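You operate a simulated robot arm through the tools that you are given. There is no shell and no other tool.

You are at the controls of a simulated robot arm. One attempt, no reset.

Task
Sieve a scoop of flour into the big bowl.
Fine: use the yellow scoop; tip the lumps into the small bowl; put scoop and sieve back. Set down upright: yellow scoop.

It is judged by the outcome, as a careful person would: the job done as asked, and still so three seconds after it is handed in. It fails if anything else is knocked over, pushed out of place, dropped, spilled or broken.

Robot
A 7-joint arm with a two-finger parallel gripper, fixed in place. Base frame: the origin is at the foot of the arm, x ahead of it, y to its left, z up. Lengths are in mm, angles in degrees, forces in N, time in s.
With the tool pointing down near the work surface it reaches from about 520 to 620 mm from the base axis. Its first joint turns from -166.0 to 166.0 degrees. Payload 1.57 kg.
The tool frame sits at the grasp point between the pads (the TCP): z along the fingers, y along the line on which they close. The tips reach 30 mm beyond it. The gripper opens to 80 mm. The fingers are 17 mm wide and 12 mm thick; the gripper's body (40 by 82 mm) begins 80 mm behind the TCP.
Orientation is that of the tool frame in the base frame, as [roll, pitch, yaw] about the fixed x, y, z axes, in that order (R = Rz(yaw) Ry(pitch) Rx(roll)). With the fingers straight down and closing along the base's y, the tool's x points along the base's -x, its y along +y and its z along -z.

Tools
- The arm moves only by the tool play_rows. Its argument "plan" is a list of rows, each an object (a shift or turn left out is 0, a gripper value left out holds the last) with "linear": the shift along the base's x, y, z in mm, a list of three; "delta_rot": the turn, a rotation vector about the base's x, y, z in degrees, a list of three; "claw": the finger opening in mm, from 0 to 80. In form: [{"linear": [dx, dy, dz], "delta_rot": [wx, wy, wz], "claw": claw}, ...]. A call has 1 to 20 rows; each row is the pose to reach, as a shift and turn from the pose commanded when the call began. A row lasts 0.2 s, in which the tool goes at most 50 mm and 8.6 degrees; a call with a longer step from one row to the next is refused whole, and so is a gripper value outside its range. Where a pose cannot be reached the arm comes as near as it can. A force on the tool above 40 N (or 10 N above the force at the start of the call, whichever is more), or a blocked arm, ends the call early, and 0.2 s more pass. The fingers move at their own pace (about 153 mm/s each) and stop on an object; they squeeze with about 40 N. The grip force told is the motor's: it shows also when the fingers shut on nothing. Time passes only in rows, and 0.2 s behind the last, so rows that repeat a pose let the fingers close. It gives the time, the measured TCP pose, the force on the tool (base axes), the opening and the grip force at its end, in the units of the frame above (readings bear some noise), with the torque about the TCP (base axes, N m) and any sound that the robot's microphone picked up.
- Cameras (640 x 400 px; columns grow to the right, rows downward): "scene" is fixed at [398, 641.8, 1566.7]; the picture's right is [-0.84, -0.55, 0.00], its down [-0.47, 0.72, -0.52] and it looks along [0.28, -0.43, -0.86] (base axes); focal length 222 px, centre (320, 200). "wrist" rides on the gripper at [72, -7, -122] in the tool frame; the picture's right is [0.09, 1.00, 0.00], its down [-0.84, 0.08, -0.54] and it looks along [-0.54, 0.05, 0.84] (tool axes); focal length 238 px, centre (320, 200). There is no depth. A picture from a camera that has moved, and an enlarged one, comes with that camera's place and axes in the base frame and with its lens. The place of the scene camera against the robot may be out by one fixed shift of up to 12 mm in any direction.
- capture(camera): a new picture of that camera. The clock stands still meanwhile.
- inspect(camera, box): a new picture of the part [left, top, right, bottom] of that camera's present view, enlarged. The clock stands still meanwhile.
- sign_off(): hands the job in; it is judged then, once.

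Places have to be worked out from the pictures, the camera data and where the tool is seen. Open the gripper and draw the arm clear of the work before you hand the job in, unless the task says otherwise.

The tools are called after "Emit:" as name(argument=value, ...) on one line, values as JSON. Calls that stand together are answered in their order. play_rows: Moves the arm, as the interface text tells. Its arguments: {"type":"object","properties":{"plan":{"type":"array","items":{"type":"object","properties":{"linear":{"type":"array","items":{"type":"number"}},"delta_rot":{"type":"array","items":{"type":"number"}},"claw":{"type":"number"}}}}},"required":["plan"]} The other tools are called the same way: capture (camera) takes a picture; inspect (camera, box) takes an enlarged picture of a part of a camera's view; sign_off () hands the job in.

At the start:

```text
time: 0.0
ee_pos: [556.4, 163.9, 1235.7]
tool_rot: [179.9, 0.0, 180.0]
wrist_force: [0.3, 0.2, -0.9]
torque: [-0.03, 0.0, -0.02]
width: 80.0
grasp_force: 0.1
```

scene: 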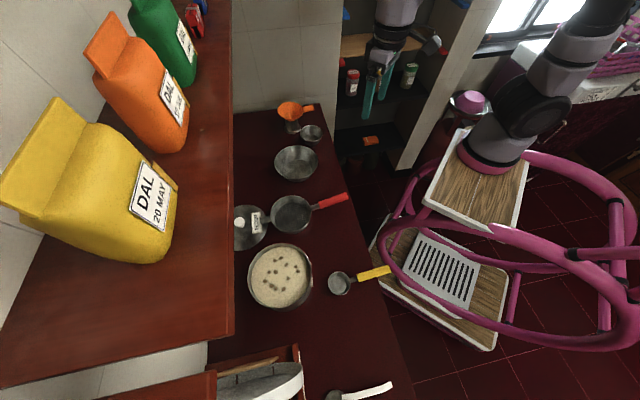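
wrist: 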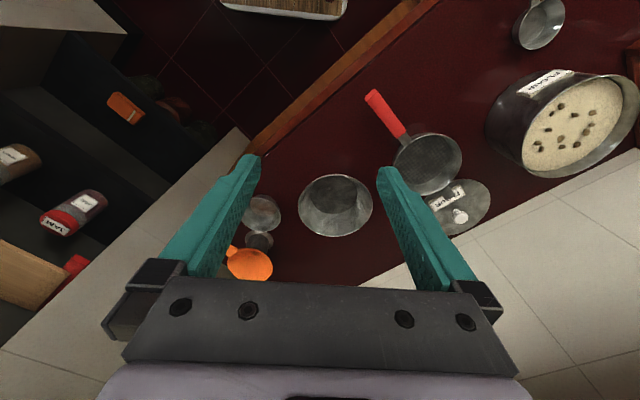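

I start by studying the scene closely: there is a flour pot with lumps, a yellow scoop, a red-handled sieve, a metal bowl and smaller things. I'll enlarge these regions before any motion.

Emit:
inspect(camera="scene", box=[230, 90, 390, 190])

Emit:
inspect(camera="scene", box=[230, 180, 390, 280])

Emit:
inspect(camera="scene", box=[230, 240, 420, 400])

Emit:
inspect(camera="wrist", box=[200, 80, 640, 300])

```text
4.00 times, centred on (310, 140) of scene
camera zoom: at [398.0, 641.8, 1566.7], right [-0.84, -0.55, 0.0], down [-0.47, 0.72, -0.52], along [0.28, -0.43, -0.86], focal length 888 px, centre (360, 440)
```

zoom: 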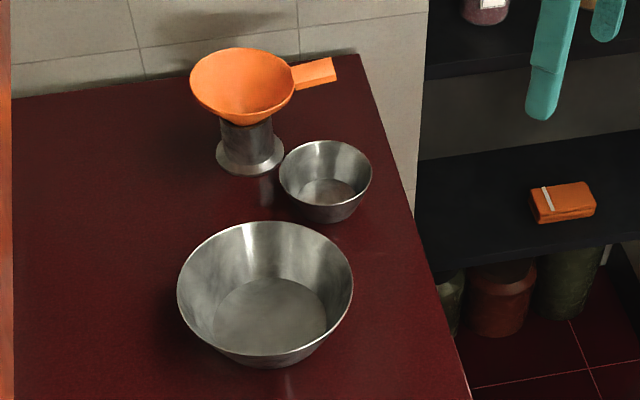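

```text
4.00 times, centred on (310, 230) of scene
camera zoom: at [398.0, 641.8, 1566.7], right [-0.84, -0.55, 0.0], down [-0.47, 0.72, -0.52], along [0.28, -0.43, -0.86], focal length 888 px, centre (360, 80)
```

zoom: 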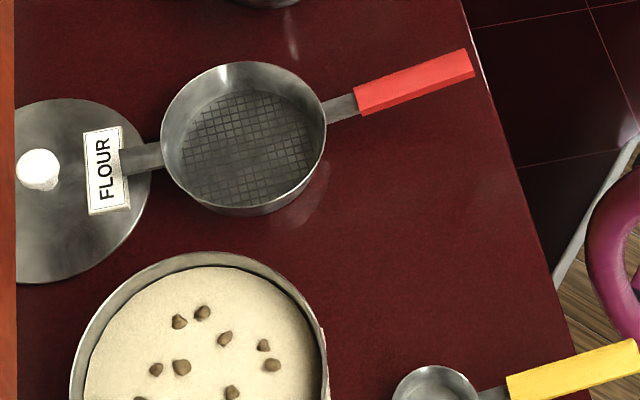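

```text
2.50 times, centred on (325, 320) of scene
camera zoom: at [398.0, 641.8, 1566.7], right [-0.84, -0.55, 0.0], down [-0.47, 0.72, -0.52], along [0.28, -0.43, -0.86], focal length 555 px, centre (308, -100)
```

zoom: 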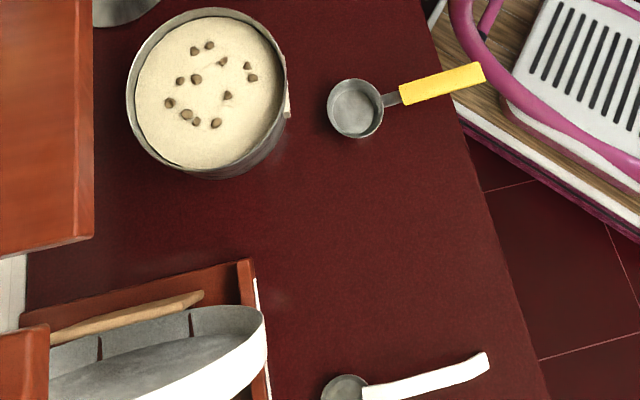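

```text
1.45 times, centred on (420, 190) of wrist
camera zoom: at [484.3, 158.5, 1356.7], right [-0.09, 1.0, 0.0], down [0.84, 0.08, 0.54], along [0.54, 0.05, -0.84], focal length 347 px, centre (174, 214)
```

zoom: 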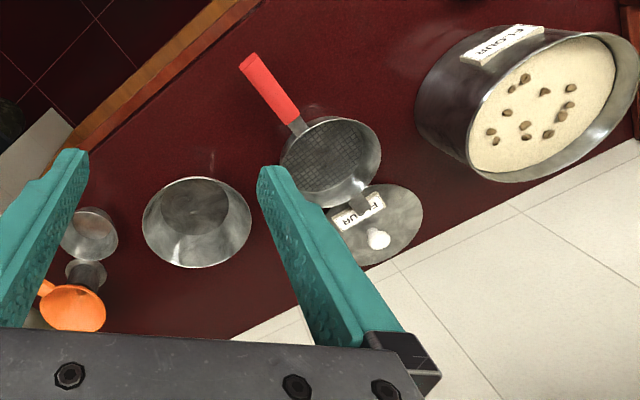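

Before planning reach, I want to understand the arm's geometry and the surroundings, so I look at the right part of the scene and the top region.

Emit:
inspect(camera="scene", box=[340, 0, 640, 200])

Emit:
inspect(camera="scene", box=[360, 180, 640, 400])

Emit:
inspect(camera="scene", box=[0, 200, 320, 400])

Emit:
inspect(camera="wrist", box=[0, 0, 320, 300])

```text
2.00 times, centred on (490, 100) of scene
camera zoom: at [398.0, 641.8, 1566.7], right [-0.84, -0.55, 0.0], down [-0.47, 0.72, -0.52], along [0.28, -0.43, -0.86], focal length 444 px, centre (-20, 400)
```

zoom: 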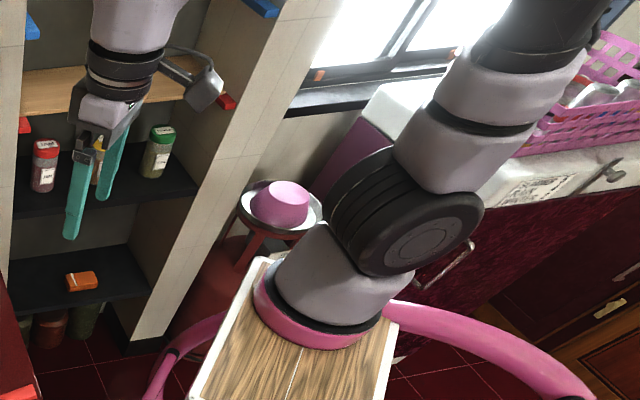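

```text
1.82 times, centred on (500, 290) of scene
camera zoom: at [398.0, 641.8, 1566.7], right [-0.84, -0.55, 0.0], down [-0.47, 0.72, -0.52], along [0.28, -0.43, -0.86], focal length 404 px, centre (-7, 36)
```

zoom: 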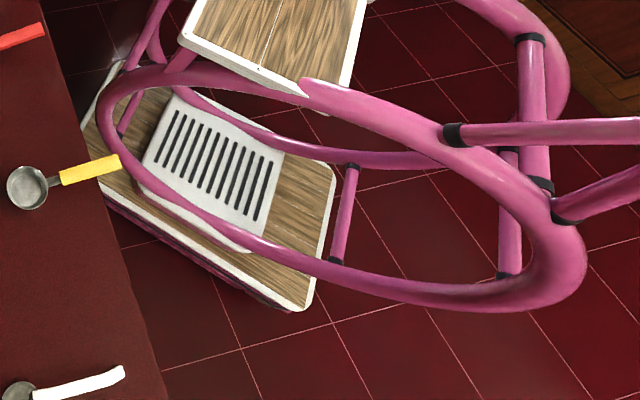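

```text
2.00 times, centred on (160, 300) of scene
camera zoom: at [398.0, 641.8, 1566.7], right [-0.84, -0.55, 0.0], down [-0.47, 0.72, -0.52], along [0.28, -0.43, -0.86], focal length 444 px, centre (640, 0)
```

zoom: 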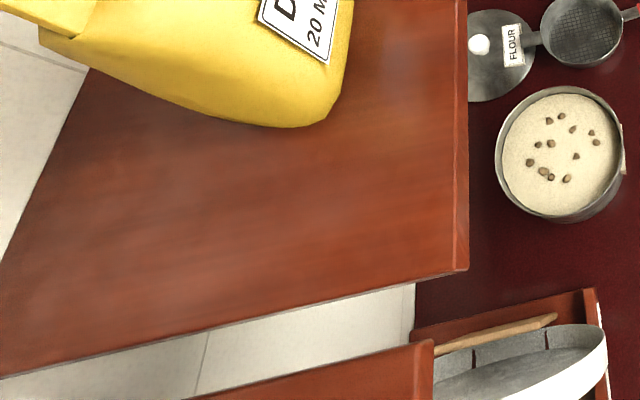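

```text
1.33 times, centred on (160, 150) of wrist
camera zoom: at [484.3, 158.5, 1356.7], right [-0.09, 1.0, 0.0], down [0.84, 0.08, 0.54], along [0.54, 0.05, -0.84], focal length 318 px, centre (533, 267)
```

zoom: 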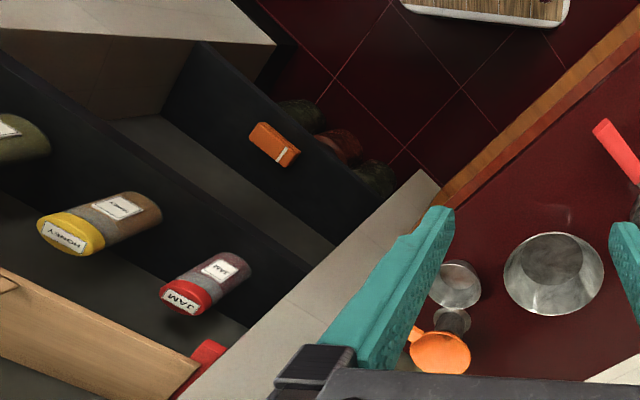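

The tool should help me calibrate the scene camera shift, so I take a close view of the gripper in the scene picture.

Emit:
inspect(camera="scene", box=[340, 40, 436, 130])

Emit:
inspect(camera="scene", box=[310, 250, 400, 310])

Emit:
inspect(camera="scene", box=[225, 230, 325, 320])

```text
4.44 times, centred on (388, 85) of scene
camera zoom: at [398.0, 641.8, 1566.7], right [-0.84, -0.55, 0.0], down [-0.47, 0.72, -0.52], along [0.28, -0.43, -0.86], focal length 986 px, centre (18, 711)
```

zoom: 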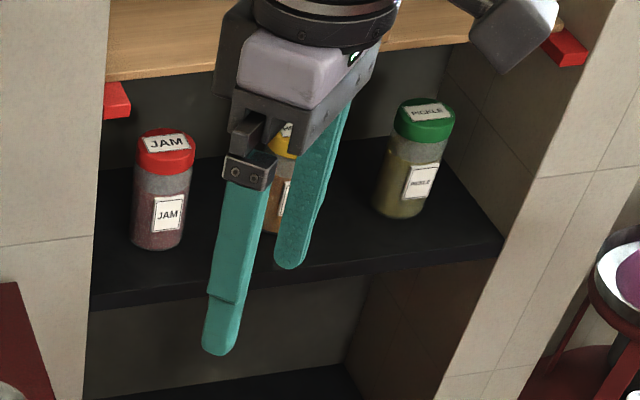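

```text
6.67 times, centred on (355, 280) of scene
camera zoom: at [398.0, 641.8, 1566.7], right [-0.84, -0.55, 0.0], down [-0.47, 0.72, -0.52], along [0.28, -0.43, -0.86], focal length 1480 px, centre (87, -333)
```

zoom: 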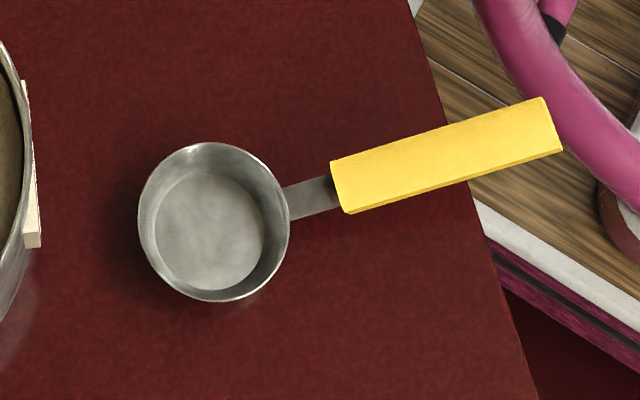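

```text
4.44 times, centred on (275, 275) of scene
camera zoom: at [398.0, 641.8, 1566.7], right [-0.84, -0.55, 0.0], down [-0.47, 0.72, -0.52], along [0.28, -0.43, -0.86], focal length 986 px, centre (520, -133)
```

zoom: 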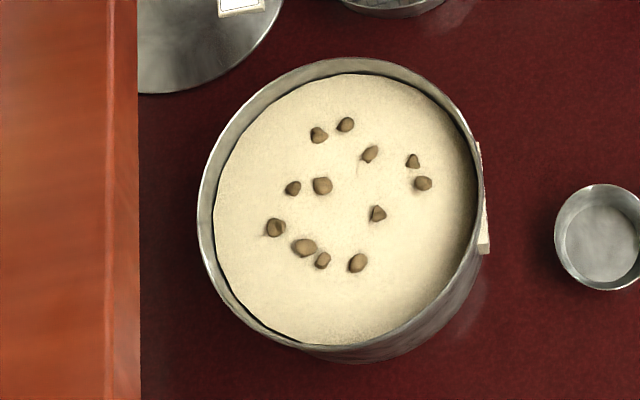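

The scene camera matches the tool tip to within about 6 mm, and the objects lie in an arc about 800 mm from the base axis with handles pointing inward at about 550–620 mm. I'll turn the wrist about 45° and go over the space between the sieve and scoop handles, staying high, for a better look and to test reach.

Emit:
play_rows(plan=[{"linear": [-8, 18, -4], "delta_rot": [0, 0, 5]}, {"linear": [-18, 36, -10], "delta_rot": [0, 0, 10]}, {"linear": [-28, 55, -20], "delta_rot": [0, 0, 15]}, {"linear": [-40, 75, -30], "delta_rot": [0, 0, 20]}, {"linear": [-54, 95, -40], "delta_rot": [0, 0, 25]}, {"linear": [-70, 115, -50], "delta_rot": [0, 0, 30]}, {"linear": [-86, 133, -60], "delta_rot": [0, 0, 35]}, {"linear": [-100, 150, -70], "delta_rot": [0, 0, 40]}, {"linear": [-116, 166, -80], "delta_rot": [0, 0, 45]}, {"linear": [-116, 166, -80], "delta_rot": [0, 0, 45]}])

Emit:
capture(camera="wrist")

Emit:
capture(camera="scene")

```text
time: 2.2
ee_pos: [440.9, 330.6, 1155.4]
tool_rot: [180.0, 0.0, -134.8]
wrist_force: [-0.3, 0.0, 1.1]
torque: [0.0, -0.02, 0.0]
width: 79.9
grasp_force: 0.1
```

```text
taken
camera wrist: at [394.7, 276.0, 1276.3], right [-0.77, 0.64, 0.0], down [0.54, 0.65, 0.54], along [0.35, 0.42, -0.84], focal length 238 px, centre (320, 200)
```

wrist: 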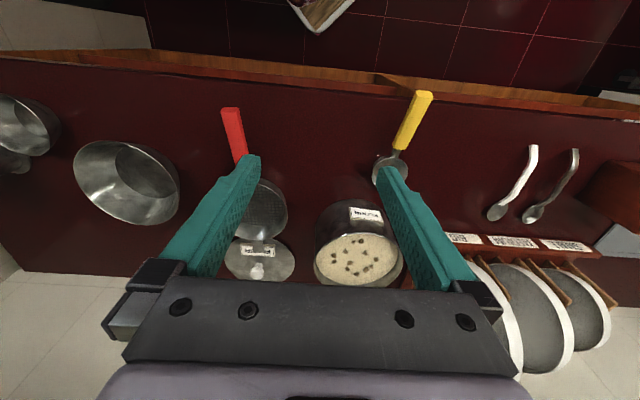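

```text
taken
```

scene: 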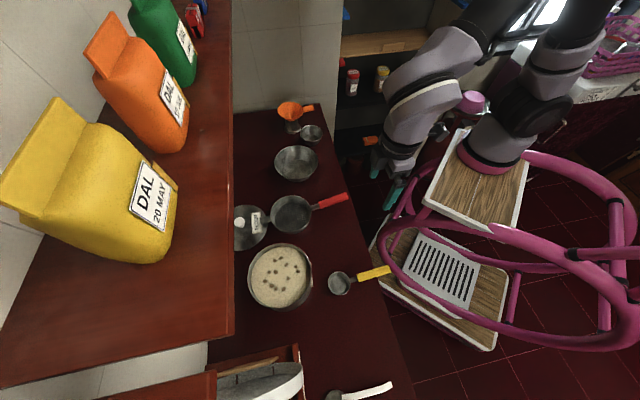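

Pose is reached exactly, and the wrist view now shows everything: both handles, pot, sieve, bowls. I'll enlarge wrist views for triangulation.

Emit:
inspect(camera="wrist", box=[200, 90, 328, 170])

Emit:
inspect(camera="wrist", box=[360, 80, 488, 200])

Emit:
inspect(camera="wrist", box=[200, 170, 420, 300])

Emit:
inspect(camera="wrist", box=[0, 80, 200, 240])

```text
5.00 times, centred on (264, 130) of wrist
camera zoom: at [394.7, 276.0, 1276.3], right [-0.77, 0.64, 0.0], down [0.54, 0.65, 0.54], along [0.35, 0.42, -0.84], focal length 1192 px, centre (600, 550)
```

zoom: 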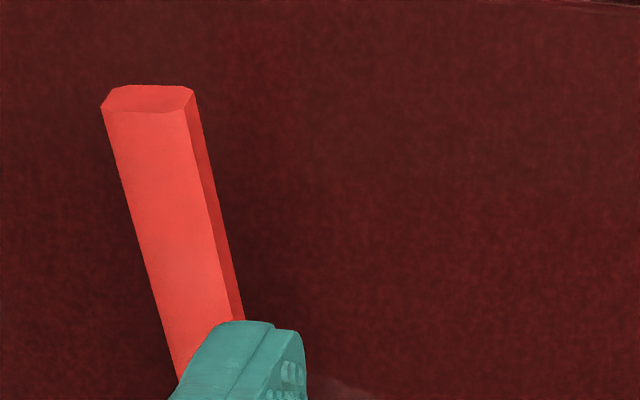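

```text
3.33 times, centred on (424, 140) of wrist
camera zoom: at [394.7, 276.0, 1276.3], right [-0.77, 0.64, 0.0], down [0.54, 0.65, 0.54], along [0.35, 0.42, -0.84], focal length 794 px, centre (-27, 400)
```

zoom: 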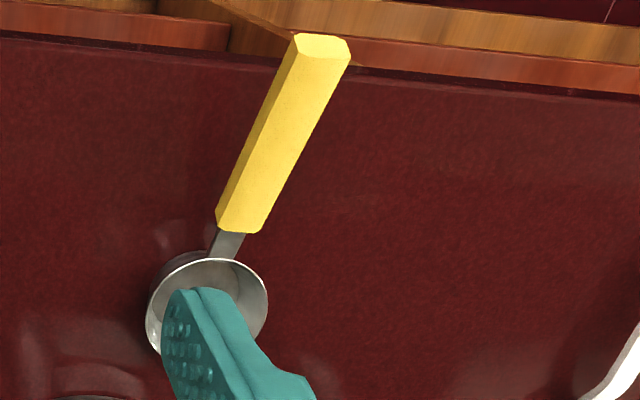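

```text
2.91 times, centred on (310, 235) of wrist
camera zoom: at [394.7, 276.0, 1276.3], right [-0.77, 0.64, 0.0], down [0.54, 0.65, 0.54], along [0.35, 0.42, -0.84], focal length 693 px, centre (349, 98)
```

zoom: 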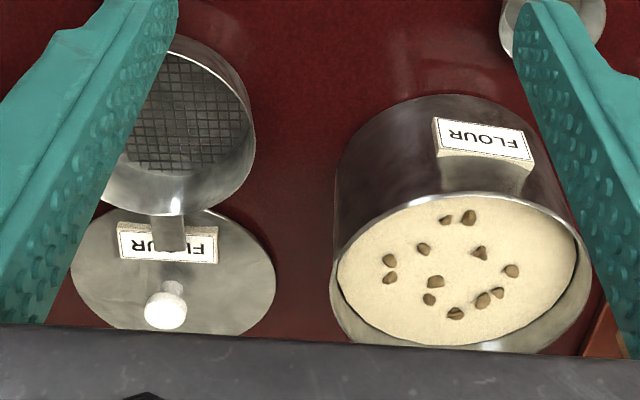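

```text
2.50 times, centred on (100, 160) of wrist
camera zoom: at [394.7, 276.0, 1276.3], right [-0.77, 0.64, 0.0], down [0.54, 0.65, 0.54], along [0.35, 0.42, -0.84], focal length 596 px, centre (870, 300)
```

zoom: 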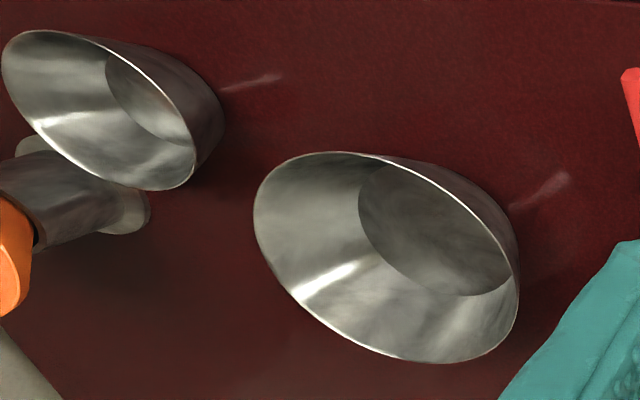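

Rough triangulation puts the red handle tip near (547, 253, 922) and the yellow handle tip near (326, 407, 939). I need finer views of the bowl rims for their centres and heights.

Emit:
inspect(camera="scene", box=[264, 138, 328, 188])

Emit:
inspect(camera="scene", box=[272, 96, 336, 146])

Emit:
inspect(camera="scene", box=[228, 186, 356, 260])

Emit:
inspect(camera="wrist", box=[60, 120, 200, 240])

Emit:
inspect(camera="wrist", box=[0, 80, 96, 190])

```text
8.00 times, centred on (296, 163) of scene
camera zoom: at [398.0, 641.8, 1566.7], right [-0.84, -0.55, 0.0], down [-0.47, 0.72, -0.52], along [0.28, -0.43, -0.86], focal length 1776 px, centre (512, 496)
```

zoom: 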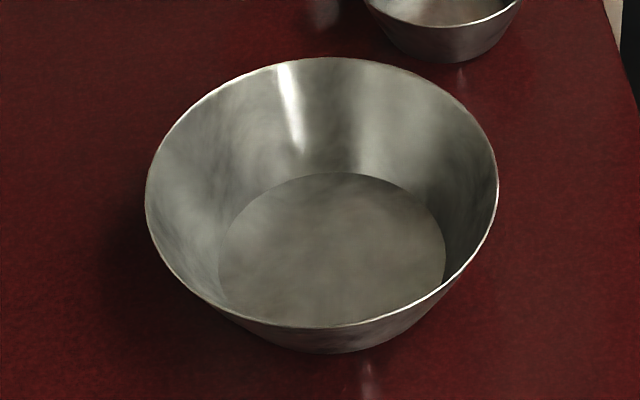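

```text
8.00 times, centred on (304, 121) of scene
camera zoom: at [398.0, 641.8, 1566.7], right [-0.84, -0.55, 0.0], down [-0.47, 0.72, -0.52], along [0.28, -0.43, -0.86], focal length 1776 px, centre (448, 832)
```

zoom: 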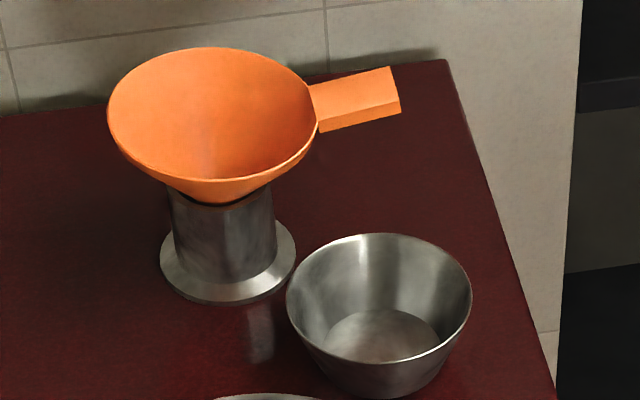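

```text
5.00 times, centred on (292, 223) of scene
camera zoom: at [398.0, 641.8, 1566.7], right [-0.84, -0.55, 0.0], down [-0.47, 0.72, -0.52], along [0.28, -0.43, -0.86], focal length 1110 px, centre (460, 85)
```

zoom: 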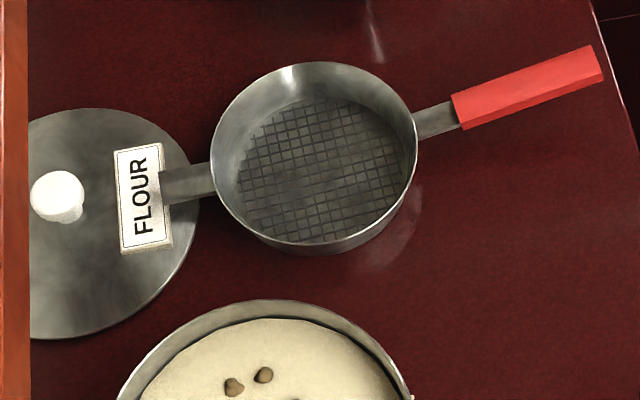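

```text
3.33 times, centred on (130, 180) of wrist
camera zoom: at [394.7, 276.0, 1276.3], right [-0.77, 0.64, 0.0], down [0.54, 0.65, 0.54], along [0.35, 0.42, -0.84], focal length 794 px, centre (953, 267)
```

zoom: 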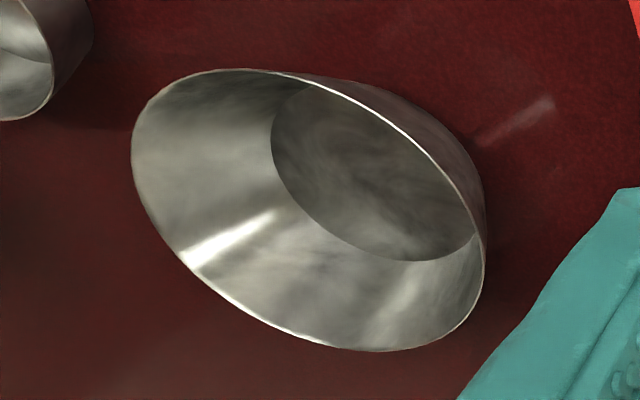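

```text
3.64 times, centred on (48, 135) of wrist
camera zoom: at [394.7, 276.0, 1276.3], right [-0.77, 0.64, 0.0], down [0.54, 0.65, 0.54], along [0.35, 0.42, -0.84], focal length 867 px, centre (1309, 436)
```

zoom: 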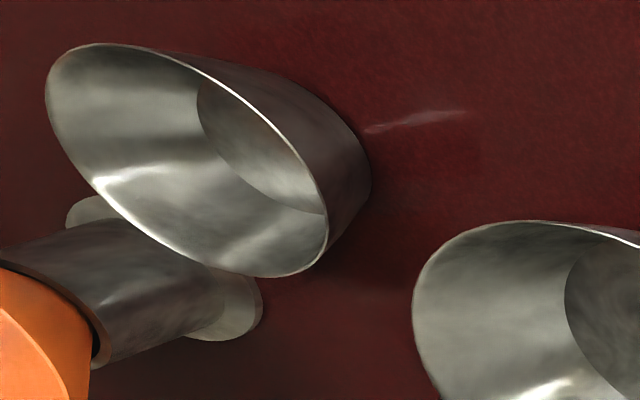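

Estimates so far: counter about z 858, big bowl centre (792, 218) with rim about 905 and radius 85, small bowl (848, 38), sieve head (675, 407), and pot (566, 588) with rim about 960. Next I test how far out the arm reaches with the tool down at a safe height, between the sieve and the pot.

Emit:
play_rows(plan=[{"linear": [10, 14, -20]}, {"linear": [20, 28, -40]}, {"linear": [30, 42, -60]}, {"linear": [40, 56, -80]}, {"linear": [50, 70, -95]}, {"linear": [60, 84, -95]}, {"linear": [70, 97, -95]}, {"linear": [70, 97, -95]}])

```text
time: 4.0
ee_pos: [510.0, 426.3, 1059.2]
tool_rot: [179.9, 0.1, -135.0]
wrist_force: [-0.2, 0.7, 0.1]
torque: [-0.02, -0.03, -0.01]
width: 79.7
grasp_force: 0.1
```

Radius 665 is reached without trouble. I probe further outward at the same height to find the limit.

Emit:
play_rows(plan=[{"linear": [12, 10, 0]}, {"linear": [24, 20, 0]}, {"linear": [36, 30, 0]}, {"linear": [48, 40, 0]}, {"linear": [60, 50, 0]}, {"linear": [60, 50, 0]}])

Emit:
capture(camera="scene")

Emit:
capture(camera="wrist")

```text
time: 5.4
ee_pos: [569.4, 475.5, 1059.8]
tool_rot: [-180.0, 0.0, -135.0]
wrist_force: [-0.2, 0.0, -0.2]
torque: [0.0, 0.0, -0.02]
width: 80.0
grasp_force: 0.0
```

```text
taken
```

scene: 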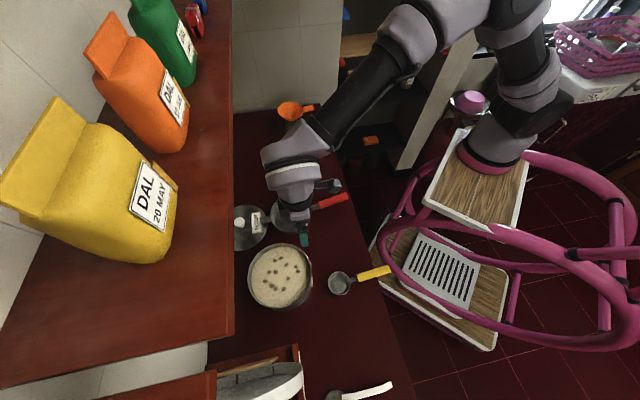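

```text
taken
camera wrist: at [523.9, 422.6, 1181.1], right [-0.77, 0.64, 0.0], down [0.54, 0.65, 0.54], along [0.35, 0.42, -0.84], focal length 238 px, centre (320, 200)
```

wrist: 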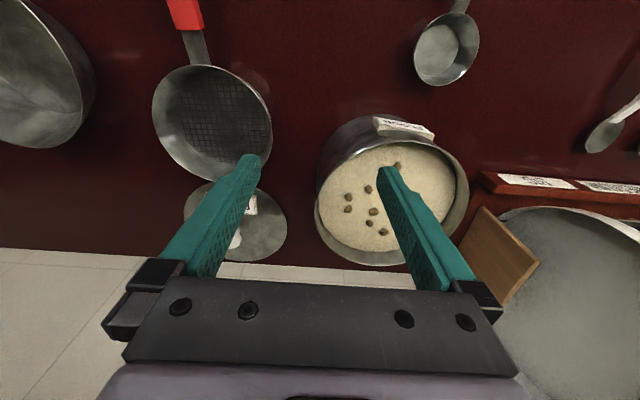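

Radius 742 is reachable at this height, so reach is better than feared. I take enlarged views from this closer pose to pin down the sieve, pot and scoop cup.

Emit:
inspect(camera="wrist", box=[130, 0, 300, 106])

Emit:
inspect(camera="wrist", box=[130, 50, 330, 270])

Emit:
inspect(camera="wrist", box=[300, 100, 490, 280])

Emit:
inspect(camera="wrist", box=[380, 0, 520, 100])

```text
3.76 times, centred on (215, 53) of wrist
camera zoom: at [523.9, 422.6, 1181.1], right [-0.77, 0.64, 0.0], down [0.54, 0.65, 0.54], along [0.35, 0.42, -0.84], focal length 897 px, centre (715, 753)
```

zoom: 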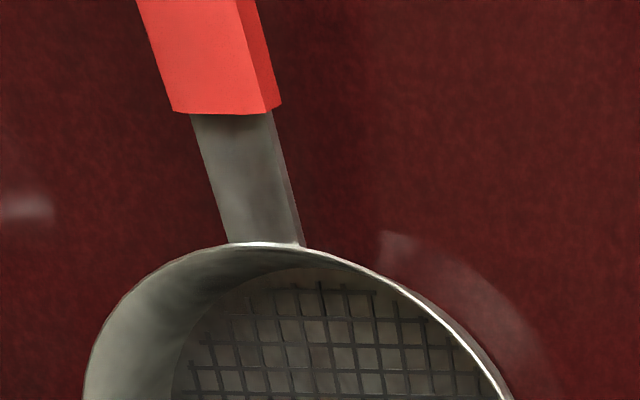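

```text
1.82 times, centred on (230, 160) of wrist
camera zoom: at [523.9, 422.6, 1181.1], right [-0.77, 0.64, 0.0], down [0.54, 0.65, 0.54], along [0.35, 0.42, -0.84], focal length 433 px, centre (484, 273)
```

zoom: 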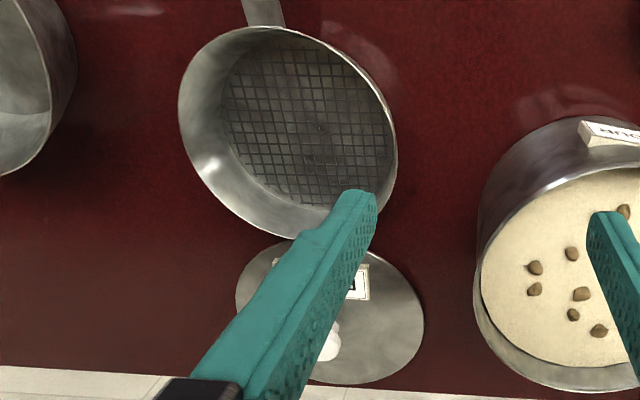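

```text
2.22 times, centred on (395, 190) of wrist
camera zoom: at [523.9, 422.6, 1181.1], right [-0.77, 0.64, 0.0], down [0.54, 0.65, 0.54], along [0.35, 0.42, -0.84], focal length 530 px, centre (153, 222)
```

zoom: 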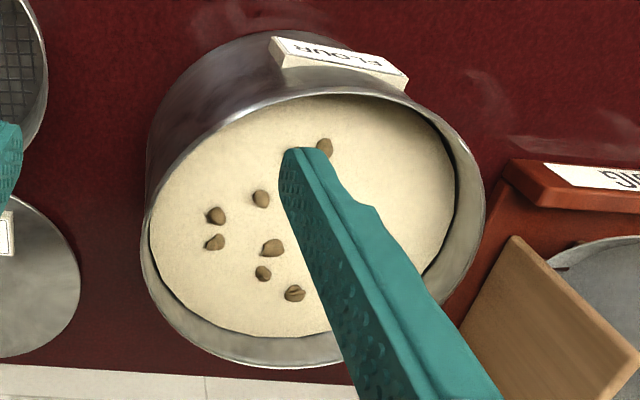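

```text
4.00 times, centred on (450, 50) of wrist
camera zoom: at [523.9, 422.6, 1181.1], right [-0.77, 0.64, 0.0], down [0.54, 0.65, 0.54], along [0.35, 0.42, -0.84], focal length 953 px, centre (-200, 800)
```

zoom: 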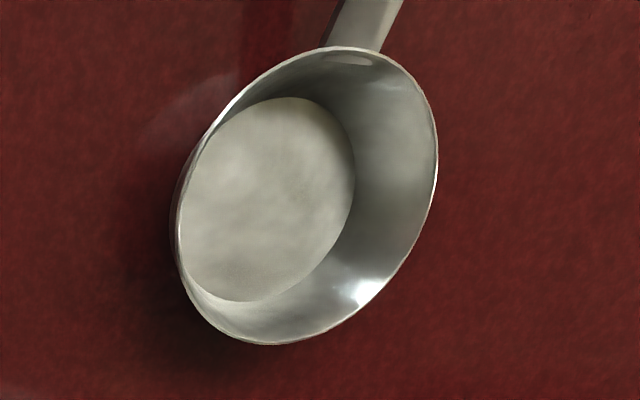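

From two wrist poses the estimates are: sieve centre (680, 404) with radius 70 and rim about 895, pot centre (568, 590) with rim about 963 and flour about 937, scoop cup centre (424, 508) with its handle rising to 939 at its end. Before grabbing anything I go to the small-bowl side at a safe height to look closer and test the tipping roll with an empty gripper.

Emit:
play_rows(plan=[{"linear": [18, -36.6, 2], "delta_rot": [0, 0, -3.5]}, {"linear": [35, -73, 4], "delta_rot": [0, 0, -7]}, {"linear": [49, -110, 6], "delta_rot": [0, 0, -10.6]}, {"linear": [61, -148, 8], "delta_rot": [0, 0, -14.1]}, {"linear": [70.7, -186, 10], "delta_rot": [0, 0, -17.6]}, {"linear": [78.5, -225, 12], "delta_rot": [0, 0, -21.2]}, {"linear": [83.5, -263, 14], "delta_rot": [0, 0, -24.7]}, {"linear": [86.4, -301, 16], "delta_rot": [0, 0, -28.2]}, {"linear": [87.2, -338, 18], "delta_rot": [0, 0, -31.8]}, {"linear": [89.7, -374.7, 20], "delta_rot": [0, 0, -35.3]}, {"linear": [90.4, -411, 20], "delta_rot": [0, 0, -38.8]}, {"linear": [88.9, -446.9, 20], "delta_rot": [0, 0, -42.4]}, {"linear": [88.9, -446.9, 20], "delta_rot": [0, 0, -42.4]}])

Emit:
capture(camera="wrist")

Emit:
capture(camera="scene")

```text
time: 8.2
ee_pos: [660.1, 30.3, 1081.0]
tool_rot: [-179.9, 0.1, -177.4]
wrist_force: [0.5, 0.6, 0.7]
torque: [0.0, 0.01, 0.0]
width: 79.8
grasp_force: 0.0
```

```text
taken
camera wrist: at [588.3, 21.5, 1201.9], right [-0.14, 0.99, 0.0], down [0.83, 0.11, 0.54], along [0.54, 0.07, -0.84], focal length 238 px, centre (320, 200)
```

wrist: 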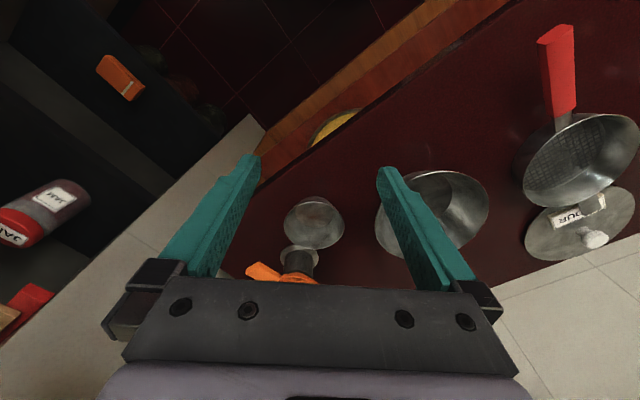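

```text
taken
```

scene: 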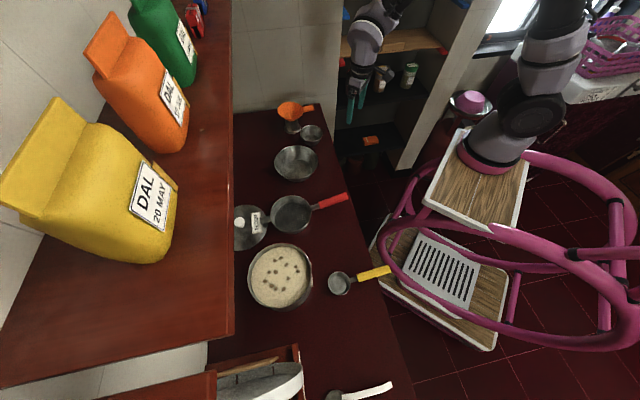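

The small bowl sits close to a side panel and jar shelf, so I must know where that panel stands before choosing the tipping direction. I enlarge those areas.

Emit:
inspect(camera="wrist", box=[120, 80, 360, 290])

Emit:
inspect(camera="scene", box=[300, 0, 480, 180])

Emit:
inspect(camera="wrist", box=[500, 10, 640, 200])

Emit:
inspect(camera="wrist", box=[250, 160, 510, 290])

```text
1.90 times, centred on (240, 185) of wrist
camera zoom: at [588.3, 21.5, 1201.9], right [-0.14, 0.99, 0.0], down [0.83, 0.11, 0.54], along [0.54, 0.07, -0.84], focal length 454 px, centre (472, 229)
```

zoom: 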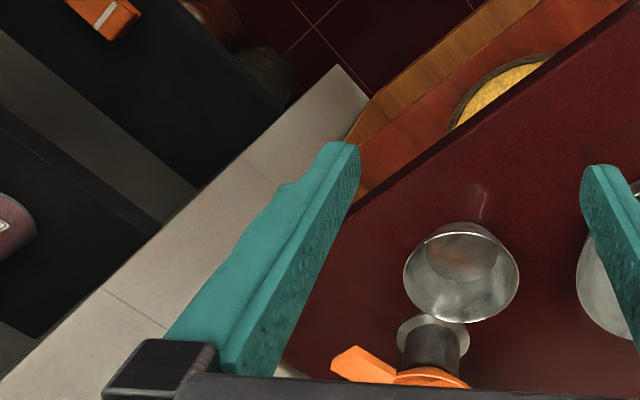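

```text
2.22 times, centred on (390, 90) of scene
camera zoom: at [398.0, 641.8, 1566.7], right [-0.84, -0.55, 0.0], down [-0.47, 0.72, -0.52], along [0.28, -0.43, -0.86], focal length 493 px, centre (164, 444)
```

zoom: 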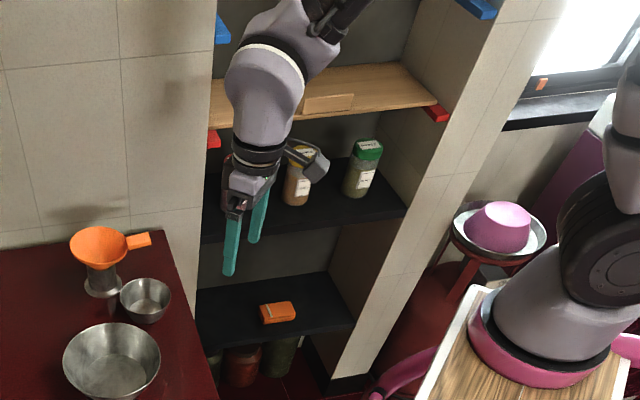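

```text
2.11 times, centred on (570, 105) of wrist
camera zoom: at [588.3, 21.5, 1201.9], right [-0.14, 0.99, 0.0], down [0.83, 0.11, 0.54], along [0.54, 0.07, -0.84], focal length 502 px, centre (-206, 400)
```

zoom: 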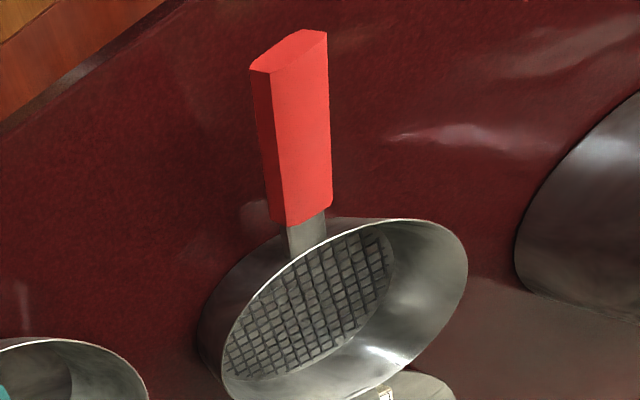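

```text
2.46 times, centred on (380, 225) of wrist
camera zoom: at [588.3, 21.5, 1201.9], right [-0.14, 0.99, 0.0], down [0.83, 0.11, 0.54], along [0.54, 0.07, -0.84], focal length 587 px, centre (172, 138)
```

zoom: 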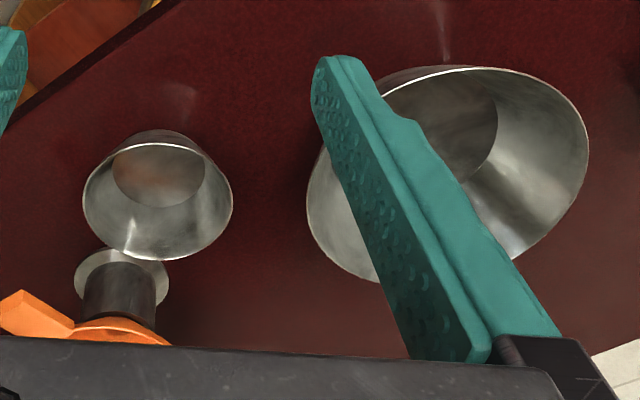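

Refined values: sieve handle runs from its tip (547, 252, top at 919) to (615, 327, top at 899), sieve centre (680, 404); big bowl (791, 219) with rim 908 and R 85; small bowl (846, 43) with rim about 888 and R 51. Next I test reach with an empty gripper at the pose where I'd hold the sieve over the big bowl.

Emit:
play_rows(plan=[{"linear": [-2, 25, -10], "delta_rot": [0, 0, 2]}, {"linear": [-4, 50, -25], "delta_rot": [0, 0, 4]}, {"linear": [-6, 75, -45], "delta_rot": [0, 0, 6]}, {"linear": [-8, 100, -65], "delta_rot": [0, 0, 8]}, {"linear": [-10, 125, -85], "delta_rot": [0, 0, 10]}, {"linear": [-12.3, 148, -105], "delta_rot": [0, 0, 12.8]}, {"linear": [-12.3, 148, -130], "delta_rot": [0, 0, 12.8]}, {"linear": [-12.3, 148, -155], "delta_rot": [0, 0, 12.8]}, {"linear": [-12.3, 148, -155], "delta_rot": [0, 0, 12.8]}])

Emit:
capture(camera="wrist")

Emit:
capture(camera="scene")

```text
time: 10.2
ee_pos: [646.3, 178.0, 924.6]
tool_rot: [-180.0, 0.1, -164.7]
wrist_force: [0.5, 0.8, 0.4]
torque: [0.03, 0.0, 0.02]
width: 80.0
grasp_force: 0.1
```

```text
taken
camera wrist: at [578.3, 153.1, 1045.5], right [-0.35, 0.94, 0.0], down [0.79, 0.3, 0.54], along [0.51, 0.19, -0.84], focal length 238 px, centre (320, 200)
```

wrist: 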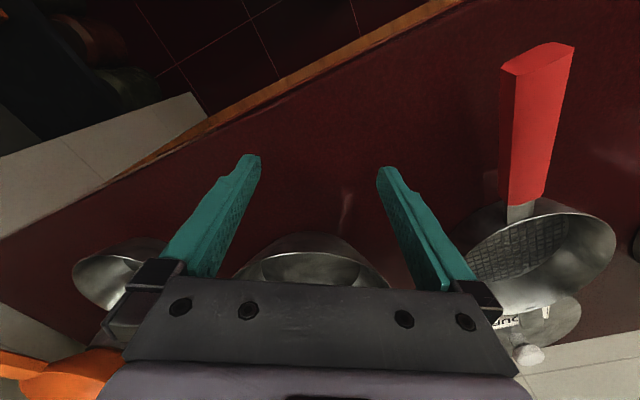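

```text
taken
```

scene: 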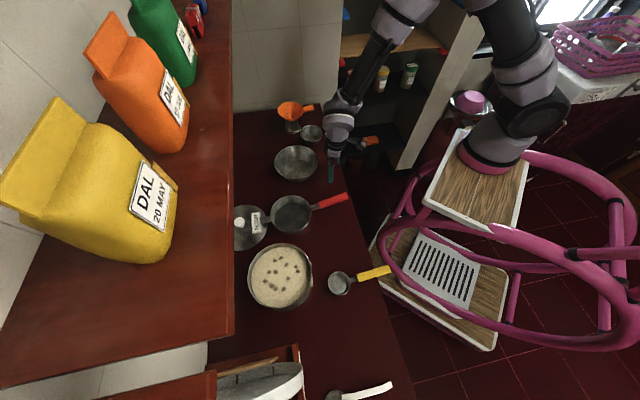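

Reach is fine there (671 mm at z 925). Now I rise, move to a trial tipping pose beside the small bowl, and test rolling the empty gripper about the handle direction.

Emit:
play_rows(plan=[{"linear": [0, 0, 40], "delta_rot": [0, 0, 0]}, {"linear": [0, -15, 80], "delta_rot": [0, 0, 1.5]}, {"linear": [8, -45, 100], "delta_rot": [0, 0, 3]}, {"linear": [18, -80, 110], "delta_rot": [0, 0, 4.5]}, {"linear": [28, -115, 110], "delta_rot": [0, 0, 6]}, {"linear": [40, -150, 110], "delta_rot": [0, 0, 7.5]}, {"linear": [50, -180, 110], "delta_rot": [0, 0, 9]}, {"linear": [58, -200, 110], "delta_rot": [0, 0, 9.6]}, {"linear": [58, -200, 110], "delta_rot": [0, 0, 9.6]}])

Emit:
play_rows(plan=[{"delta_rot": [-7.25, -3.38, 0]}, {"delta_rot": [-14.5, -6.76, 0]}, {"delta_rot": [-21.75, -10.14, 0]}, {"delta_rot": [-29, -13.5, 0]}, {"delta_rot": [-36.25, -16.9, 0]}, {"delta_rot": [-43.5, -20.3, 0]}, {"delta_rot": [-50.75, -23.7, 0]}, {"delta_rot": [-58, -27, 0]}, {"delta_rot": [-65.25, -30.4, 0]}, {"delta_rot": [-72.5, -33.8, 0]}, {"delta_rot": [-79.75, -37.2, 0]}, {"delta_rot": [-87, -40.6, 0]}, {"delta_rot": [-94.25, -43.9, 0]}, {"delta_rot": [-99.7, -46.5, 0]}, {"delta_rot": [-99.7, -46.5, 0]}])

Emit:
capture(camera="scene")

```text
time: 12.2
ee_pos: [704.8, -22.5, 1035.8]
tool_rot: [180.0, 0.0, -155.1]
wrist_force: [0.7, 1.3, 0.9]
torque: [-0.02, -0.03, 0.03]
width: 79.7
grasp_force: 0.0
```

```text
time: 15.4
ee_pos: [704.7, -23.1, 1036.1]
tool_rot: [-69.8, 0.0, -154.9]
wrist_force: [0.6, 0.2, -0.4]
torque: [0.01, 0.02, 0.0]
width: 79.9
grasp_force: 0.1
```

```text
taken
```

scene: 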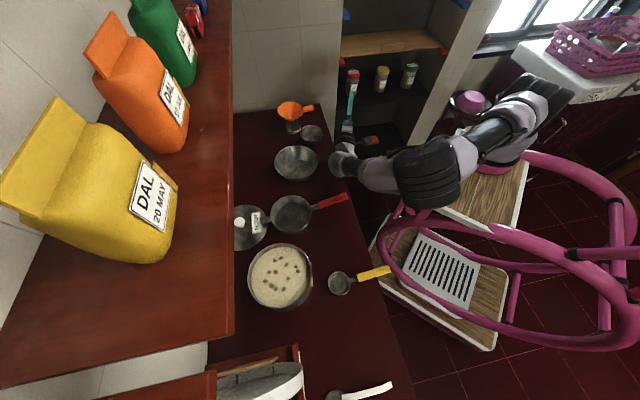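

The −110° roll works without contact. I roll back upright, then move over the sieve handle with the tool aligned to it.

Emit:
play_rows(plan=[{"delta_rot": [7.25, 3.38, 0]}, {"delta_rot": [14.5, 6.76, 0]}, {"delta_rot": [21.75, 10.14, 0]}, {"delta_rot": [29, 13.5, 0]}, {"delta_rot": [36.25, 16.9, 0]}, {"delta_rot": [43.5, 20.3, 0]}, {"delta_rot": [50.75, 23.7, 0]}, {"delta_rot": [58, 27, 0]}, {"delta_rot": [65.25, 30.4, 0]}, {"delta_rot": [72.5, 33.8, 0]}, {"delta_rot": [79.75, 37.2, 0]}, {"delta_rot": [87, 40.6, 0]}, {"delta_rot": [94.25, 43.9, 0]}, {"delta_rot": [99.7, 46.5, 0]}, {"delta_rot": [99.7, 46.5, 0]}])

Emit:
play_rows(plan=[{"linear": [-10, 35, 0], "delta_rot": [0, 0, 3]}, {"linear": [-22, 72, 0], "delta_rot": [0, 0, 6]}, {"linear": [-36, 110, 0], "delta_rot": [0, 0, 9]}, {"linear": [-52, 148, 0], "delta_rot": [0, 0, 12]}, {"linear": [-68, 185, 0], "delta_rot": [0, 0, 15]}, {"linear": [-84, 220, 0], "delta_rot": [0, 0, 18]}, {"linear": [-100, 255, -10], "delta_rot": [0, 0, 21]}, {"linear": [-114, 285, -20], "delta_rot": [0, 0, 23.7]}, {"linear": [-127, 309.6, -36], "delta_rot": [0, 0, 23.7]}, {"linear": [-127, 309.6, -36], "delta_rot": [0, 0, 23.7]}])

Emit:
capture(camera="wrist")

```text
time: 18.6
ee_pos: [704.7, -22.1, 1036.6]
tool_rot: [179.9, -0.1, -155.1]
wrist_force: [-0.7, -0.2, 0.2]
torque: [0.01, 0.02, -0.05]
width: 80.2
grasp_force: 0.0
```

```text
time: 20.8
ee_pos: [577.2, 290.1, 1000.4]
tool_rot: [179.9, -0.1, -131.4]
wrist_force: [0.5, 0.2, 0.3]
torque: [0.0, -0.01, 0.0]
width: 79.7
grasp_force: 0.1
```

```text
taken
camera wrist: at [535.6, 232.7, 1121.5], right [-0.81, 0.59, 0.0], down [0.49, 0.68, 0.54], along [0.32, 0.44, -0.84], focal length 238 px, centre (320, 200)
```

wrist: 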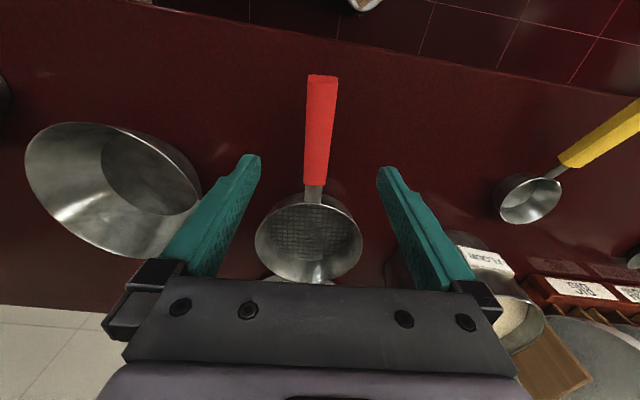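

The handle lies centred between the fingers and parallel to them. I lower to z 904 so the pads straddle the handle.

Emit:
play_rows(plan=[{"linear": [0, 0, -20]}, {"linear": [0, 0, -40]}, {"linear": [0, 0, -60]}, {"linear": [0, 0, -75]}, {"linear": [0, 0, -88]}, {"linear": [0, 0, -96]}, {"linear": [0, 0, -96]}])

Emit:
capture(camera="wrist")

Emit:
inspect(camera="scene", box=[260, 160, 400, 250])

```text
time: 22.4
ee_pos: [576.5, 286.1, 904.1]
tool_rot: [-180.0, -0.1, -131.3]
wrist_force: [0.3, -0.3, 0.0]
torque: [0.01, 0.02, -0.02]
width: 80.1
grasp_force: 0.1
```

```text
taken
camera wrist: at [534.0, 229.5, 1025.7], right [-0.81, 0.59, 0.0], down [0.49, 0.68, 0.54], along [0.32, 0.44, -0.84], focal length 238 px, centre (320, 200)
```

wrist: 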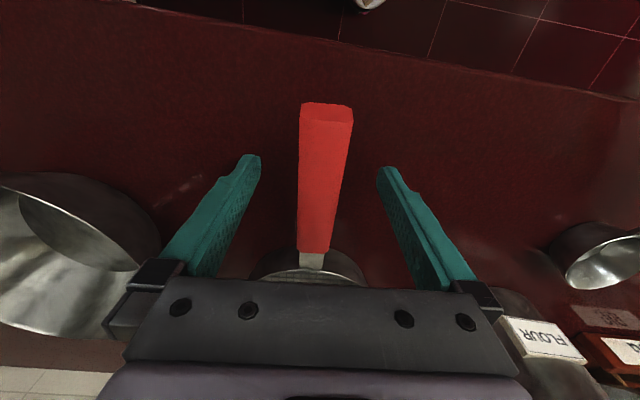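

```text
4.44 times, centred on (330, 205) of scene
camera zoom: at [398.0, 641.8, 1566.7], right [-0.84, -0.55, 0.0], down [-0.47, 0.72, -0.52], along [0.28, -0.43, -0.86], focal length 986 px, centre (276, 178)
```

zoom: 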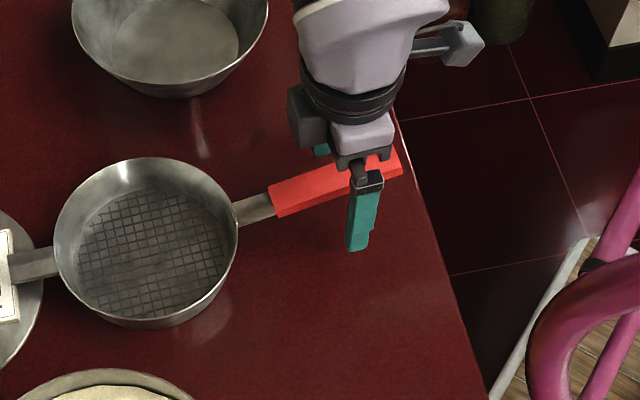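

The handle is centred at the TCP. I close the fingers on it.

Emit:
play_rows(plan=[{"claw": 10}, {"claw": 10}, {"claw": 10}, {"claw": 10}])

Emit:
capture(camera="wrist")

```text
time: 23.4
ee_pos: [576.8, 287.1, 905.2]
tool_rot: [180.0, -0.1, -131.4]
wrist_force: [-1.0, 0.8, 0.3]
torque: [-0.09, 0.06, 0.1]
width: 23.4
grasp_force: 36.1
```

```text
taken
camera wrist: at [533.9, 229.5, 1025.9], right [-0.81, 0.59, 0.0], down [0.49, 0.68, 0.54], along [0.32, 0.44, -0.84], focal length 238 px, centre (320, 200)
```

wrist: 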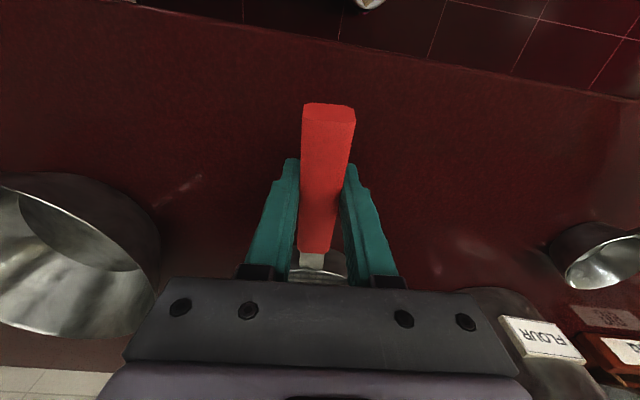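

Grip is firm at 23.4 mm width. I lift slowly and check weight and any droop.

Emit:
play_rows(plan=[{"linear": [0, 0, 5]}, {"linear": [0, 0, 12]}, {"linear": [0, 0, 22]}, {"linear": [0, 0, 35]}, {"linear": [0, 0, 35]}])

Emit:
capture(camera="wrist")

Emit:
inspect(camera="scene", box=[240, 160, 380, 250])

```text
time: 24.6
ee_pos: [574.5, 287.3, 938.8]
tool_rot: [-180.0, 0.1, -131.4]
wrist_force: [0.3, 0.9, -1.4]
torque: [-0.17, 0.13, 0.0]
width: 23.6
grasp_force: 36.5
```

```text
taken
camera wrist: at [531.8, 230.0, 1059.5], right [-0.81, 0.59, 0.0], down [0.49, 0.68, 0.54], along [0.32, 0.44, -0.84], focal length 238 px, centre (320, 200)
```

wrist: 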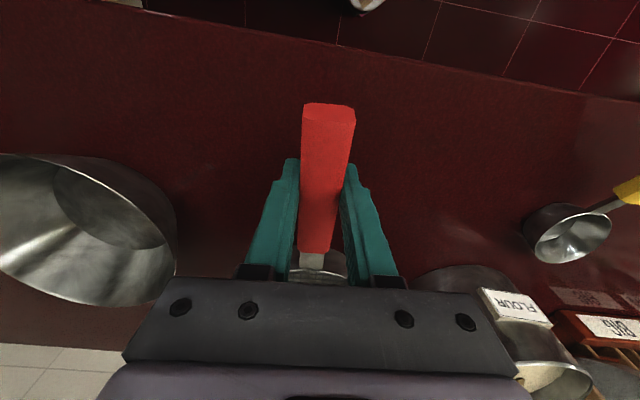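

```text
4.44 times, centred on (310, 205) of scene
camera zoom: at [398.0, 641.8, 1566.7], right [-0.84, -0.55, 0.0], down [-0.47, 0.72, -0.52], along [0.28, -0.43, -0.86], focal length 986 px, centre (364, 178)
```

zoom: 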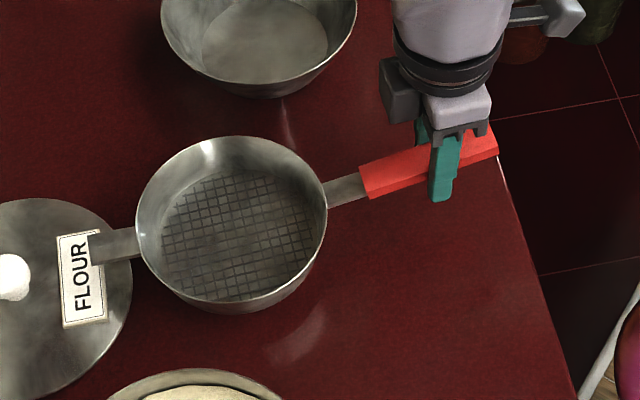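

The sieve lifts cleanly (about 1.4 N) with no slip. I raise it to z 1005 and carry it to above the big bowl, with its handle direction turned to 40° so it stays out of the scoop's later path.

Emit:
play_rows(plan=[{"linear": [0, 0, 25]}, {"linear": [0, 0, 50]}, {"linear": [4, -8, 66]}, {"linear": [14, -26, 66], "delta_rot": [0, 0, -1]}, {"linear": [26, -48, 66], "delta_rot": [0, 0, -2]}, {"linear": [38, -70, 66], "delta_rot": [0, 0, -3.5]}, {"linear": [50, -92, 66], "delta_rot": [0, 0, -5]}, {"linear": [62, -114, 66], "delta_rot": [0, 0, -6.5]}, {"linear": [74, -135, 66], "delta_rot": [0, 0, -8]}, {"linear": [85, -153, 66], "delta_rot": [0, 0, -8.7]}, {"linear": [92, -165, 66], "delta_rot": [0, 0, -8.7]}, {"linear": [94, -168.6, 66], "delta_rot": [0, 0, -8.7]}, {"linear": [94, -168.6, 66], "delta_rot": [0, 0, -8.7]}])

Emit:
capture(camera="wrist")

Emit:
inspect(camera="scene", box=[250, 90, 390, 190])

```text
time: 27.4
ee_pos: [674.0, 118.6, 1005.3]
tool_rot: [-180.0, 0.0, -139.9]
wrist_force: [0.2, -0.3, -1.9]
torque: [-0.15, 0.17, 0.01]
width: 23.9
grasp_force: 35.5
```

```text
taken
camera wrist: at [622.1, 69.2, 1126.9], right [-0.71, 0.7, 0.0], down [0.59, 0.6, 0.54], along [0.38, 0.39, -0.84], focal length 238 px, centre (320, 200)
```

wrist: 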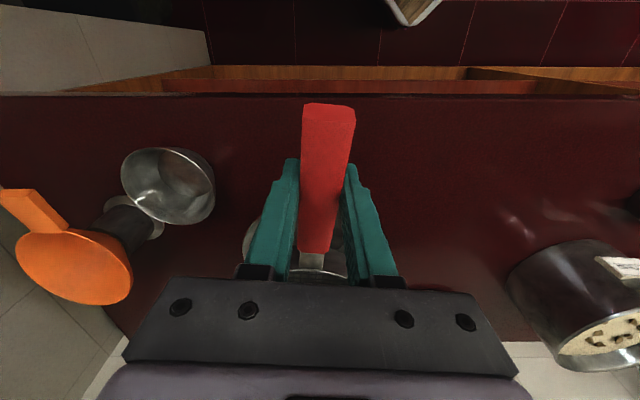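

```text
4.00 times, centred on (320, 140) of scene
camera zoom: at [398.0, 641.8, 1566.7], right [-0.84, -0.55, 0.0], down [-0.47, 0.72, -0.52], along [0.28, -0.43, -0.86], focal length 888 px, centre (320, 440)
```

zoom: 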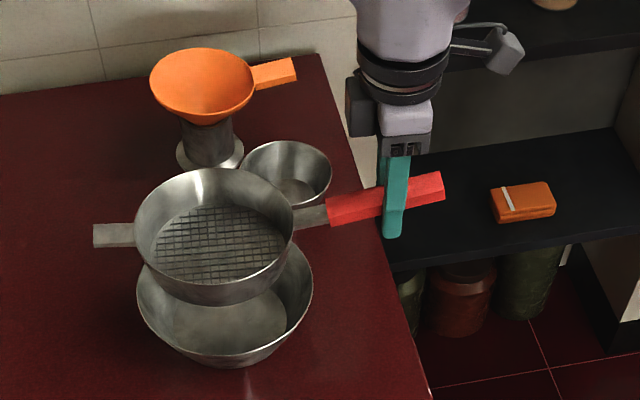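

The sieve hangs level above the bowl. I zoom to verify its centring over the bowl before lowering.

Emit:
inspect(camera="scene", box=[258, 130, 338, 180])

```text
8.00 times, centred on (298, 155) of scene
camera zoom: at [398.0, 641.8, 1566.7], right [-0.84, -0.55, 0.0], down [-0.47, 0.72, -0.52], along [0.28, -0.43, -0.86], focal length 1776 px, centre (496, 560)
```

zoom: 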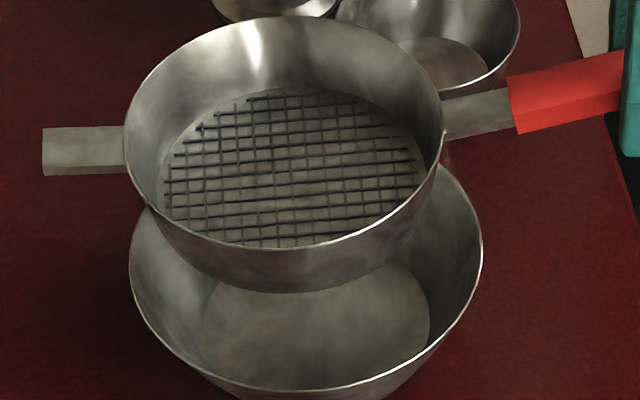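

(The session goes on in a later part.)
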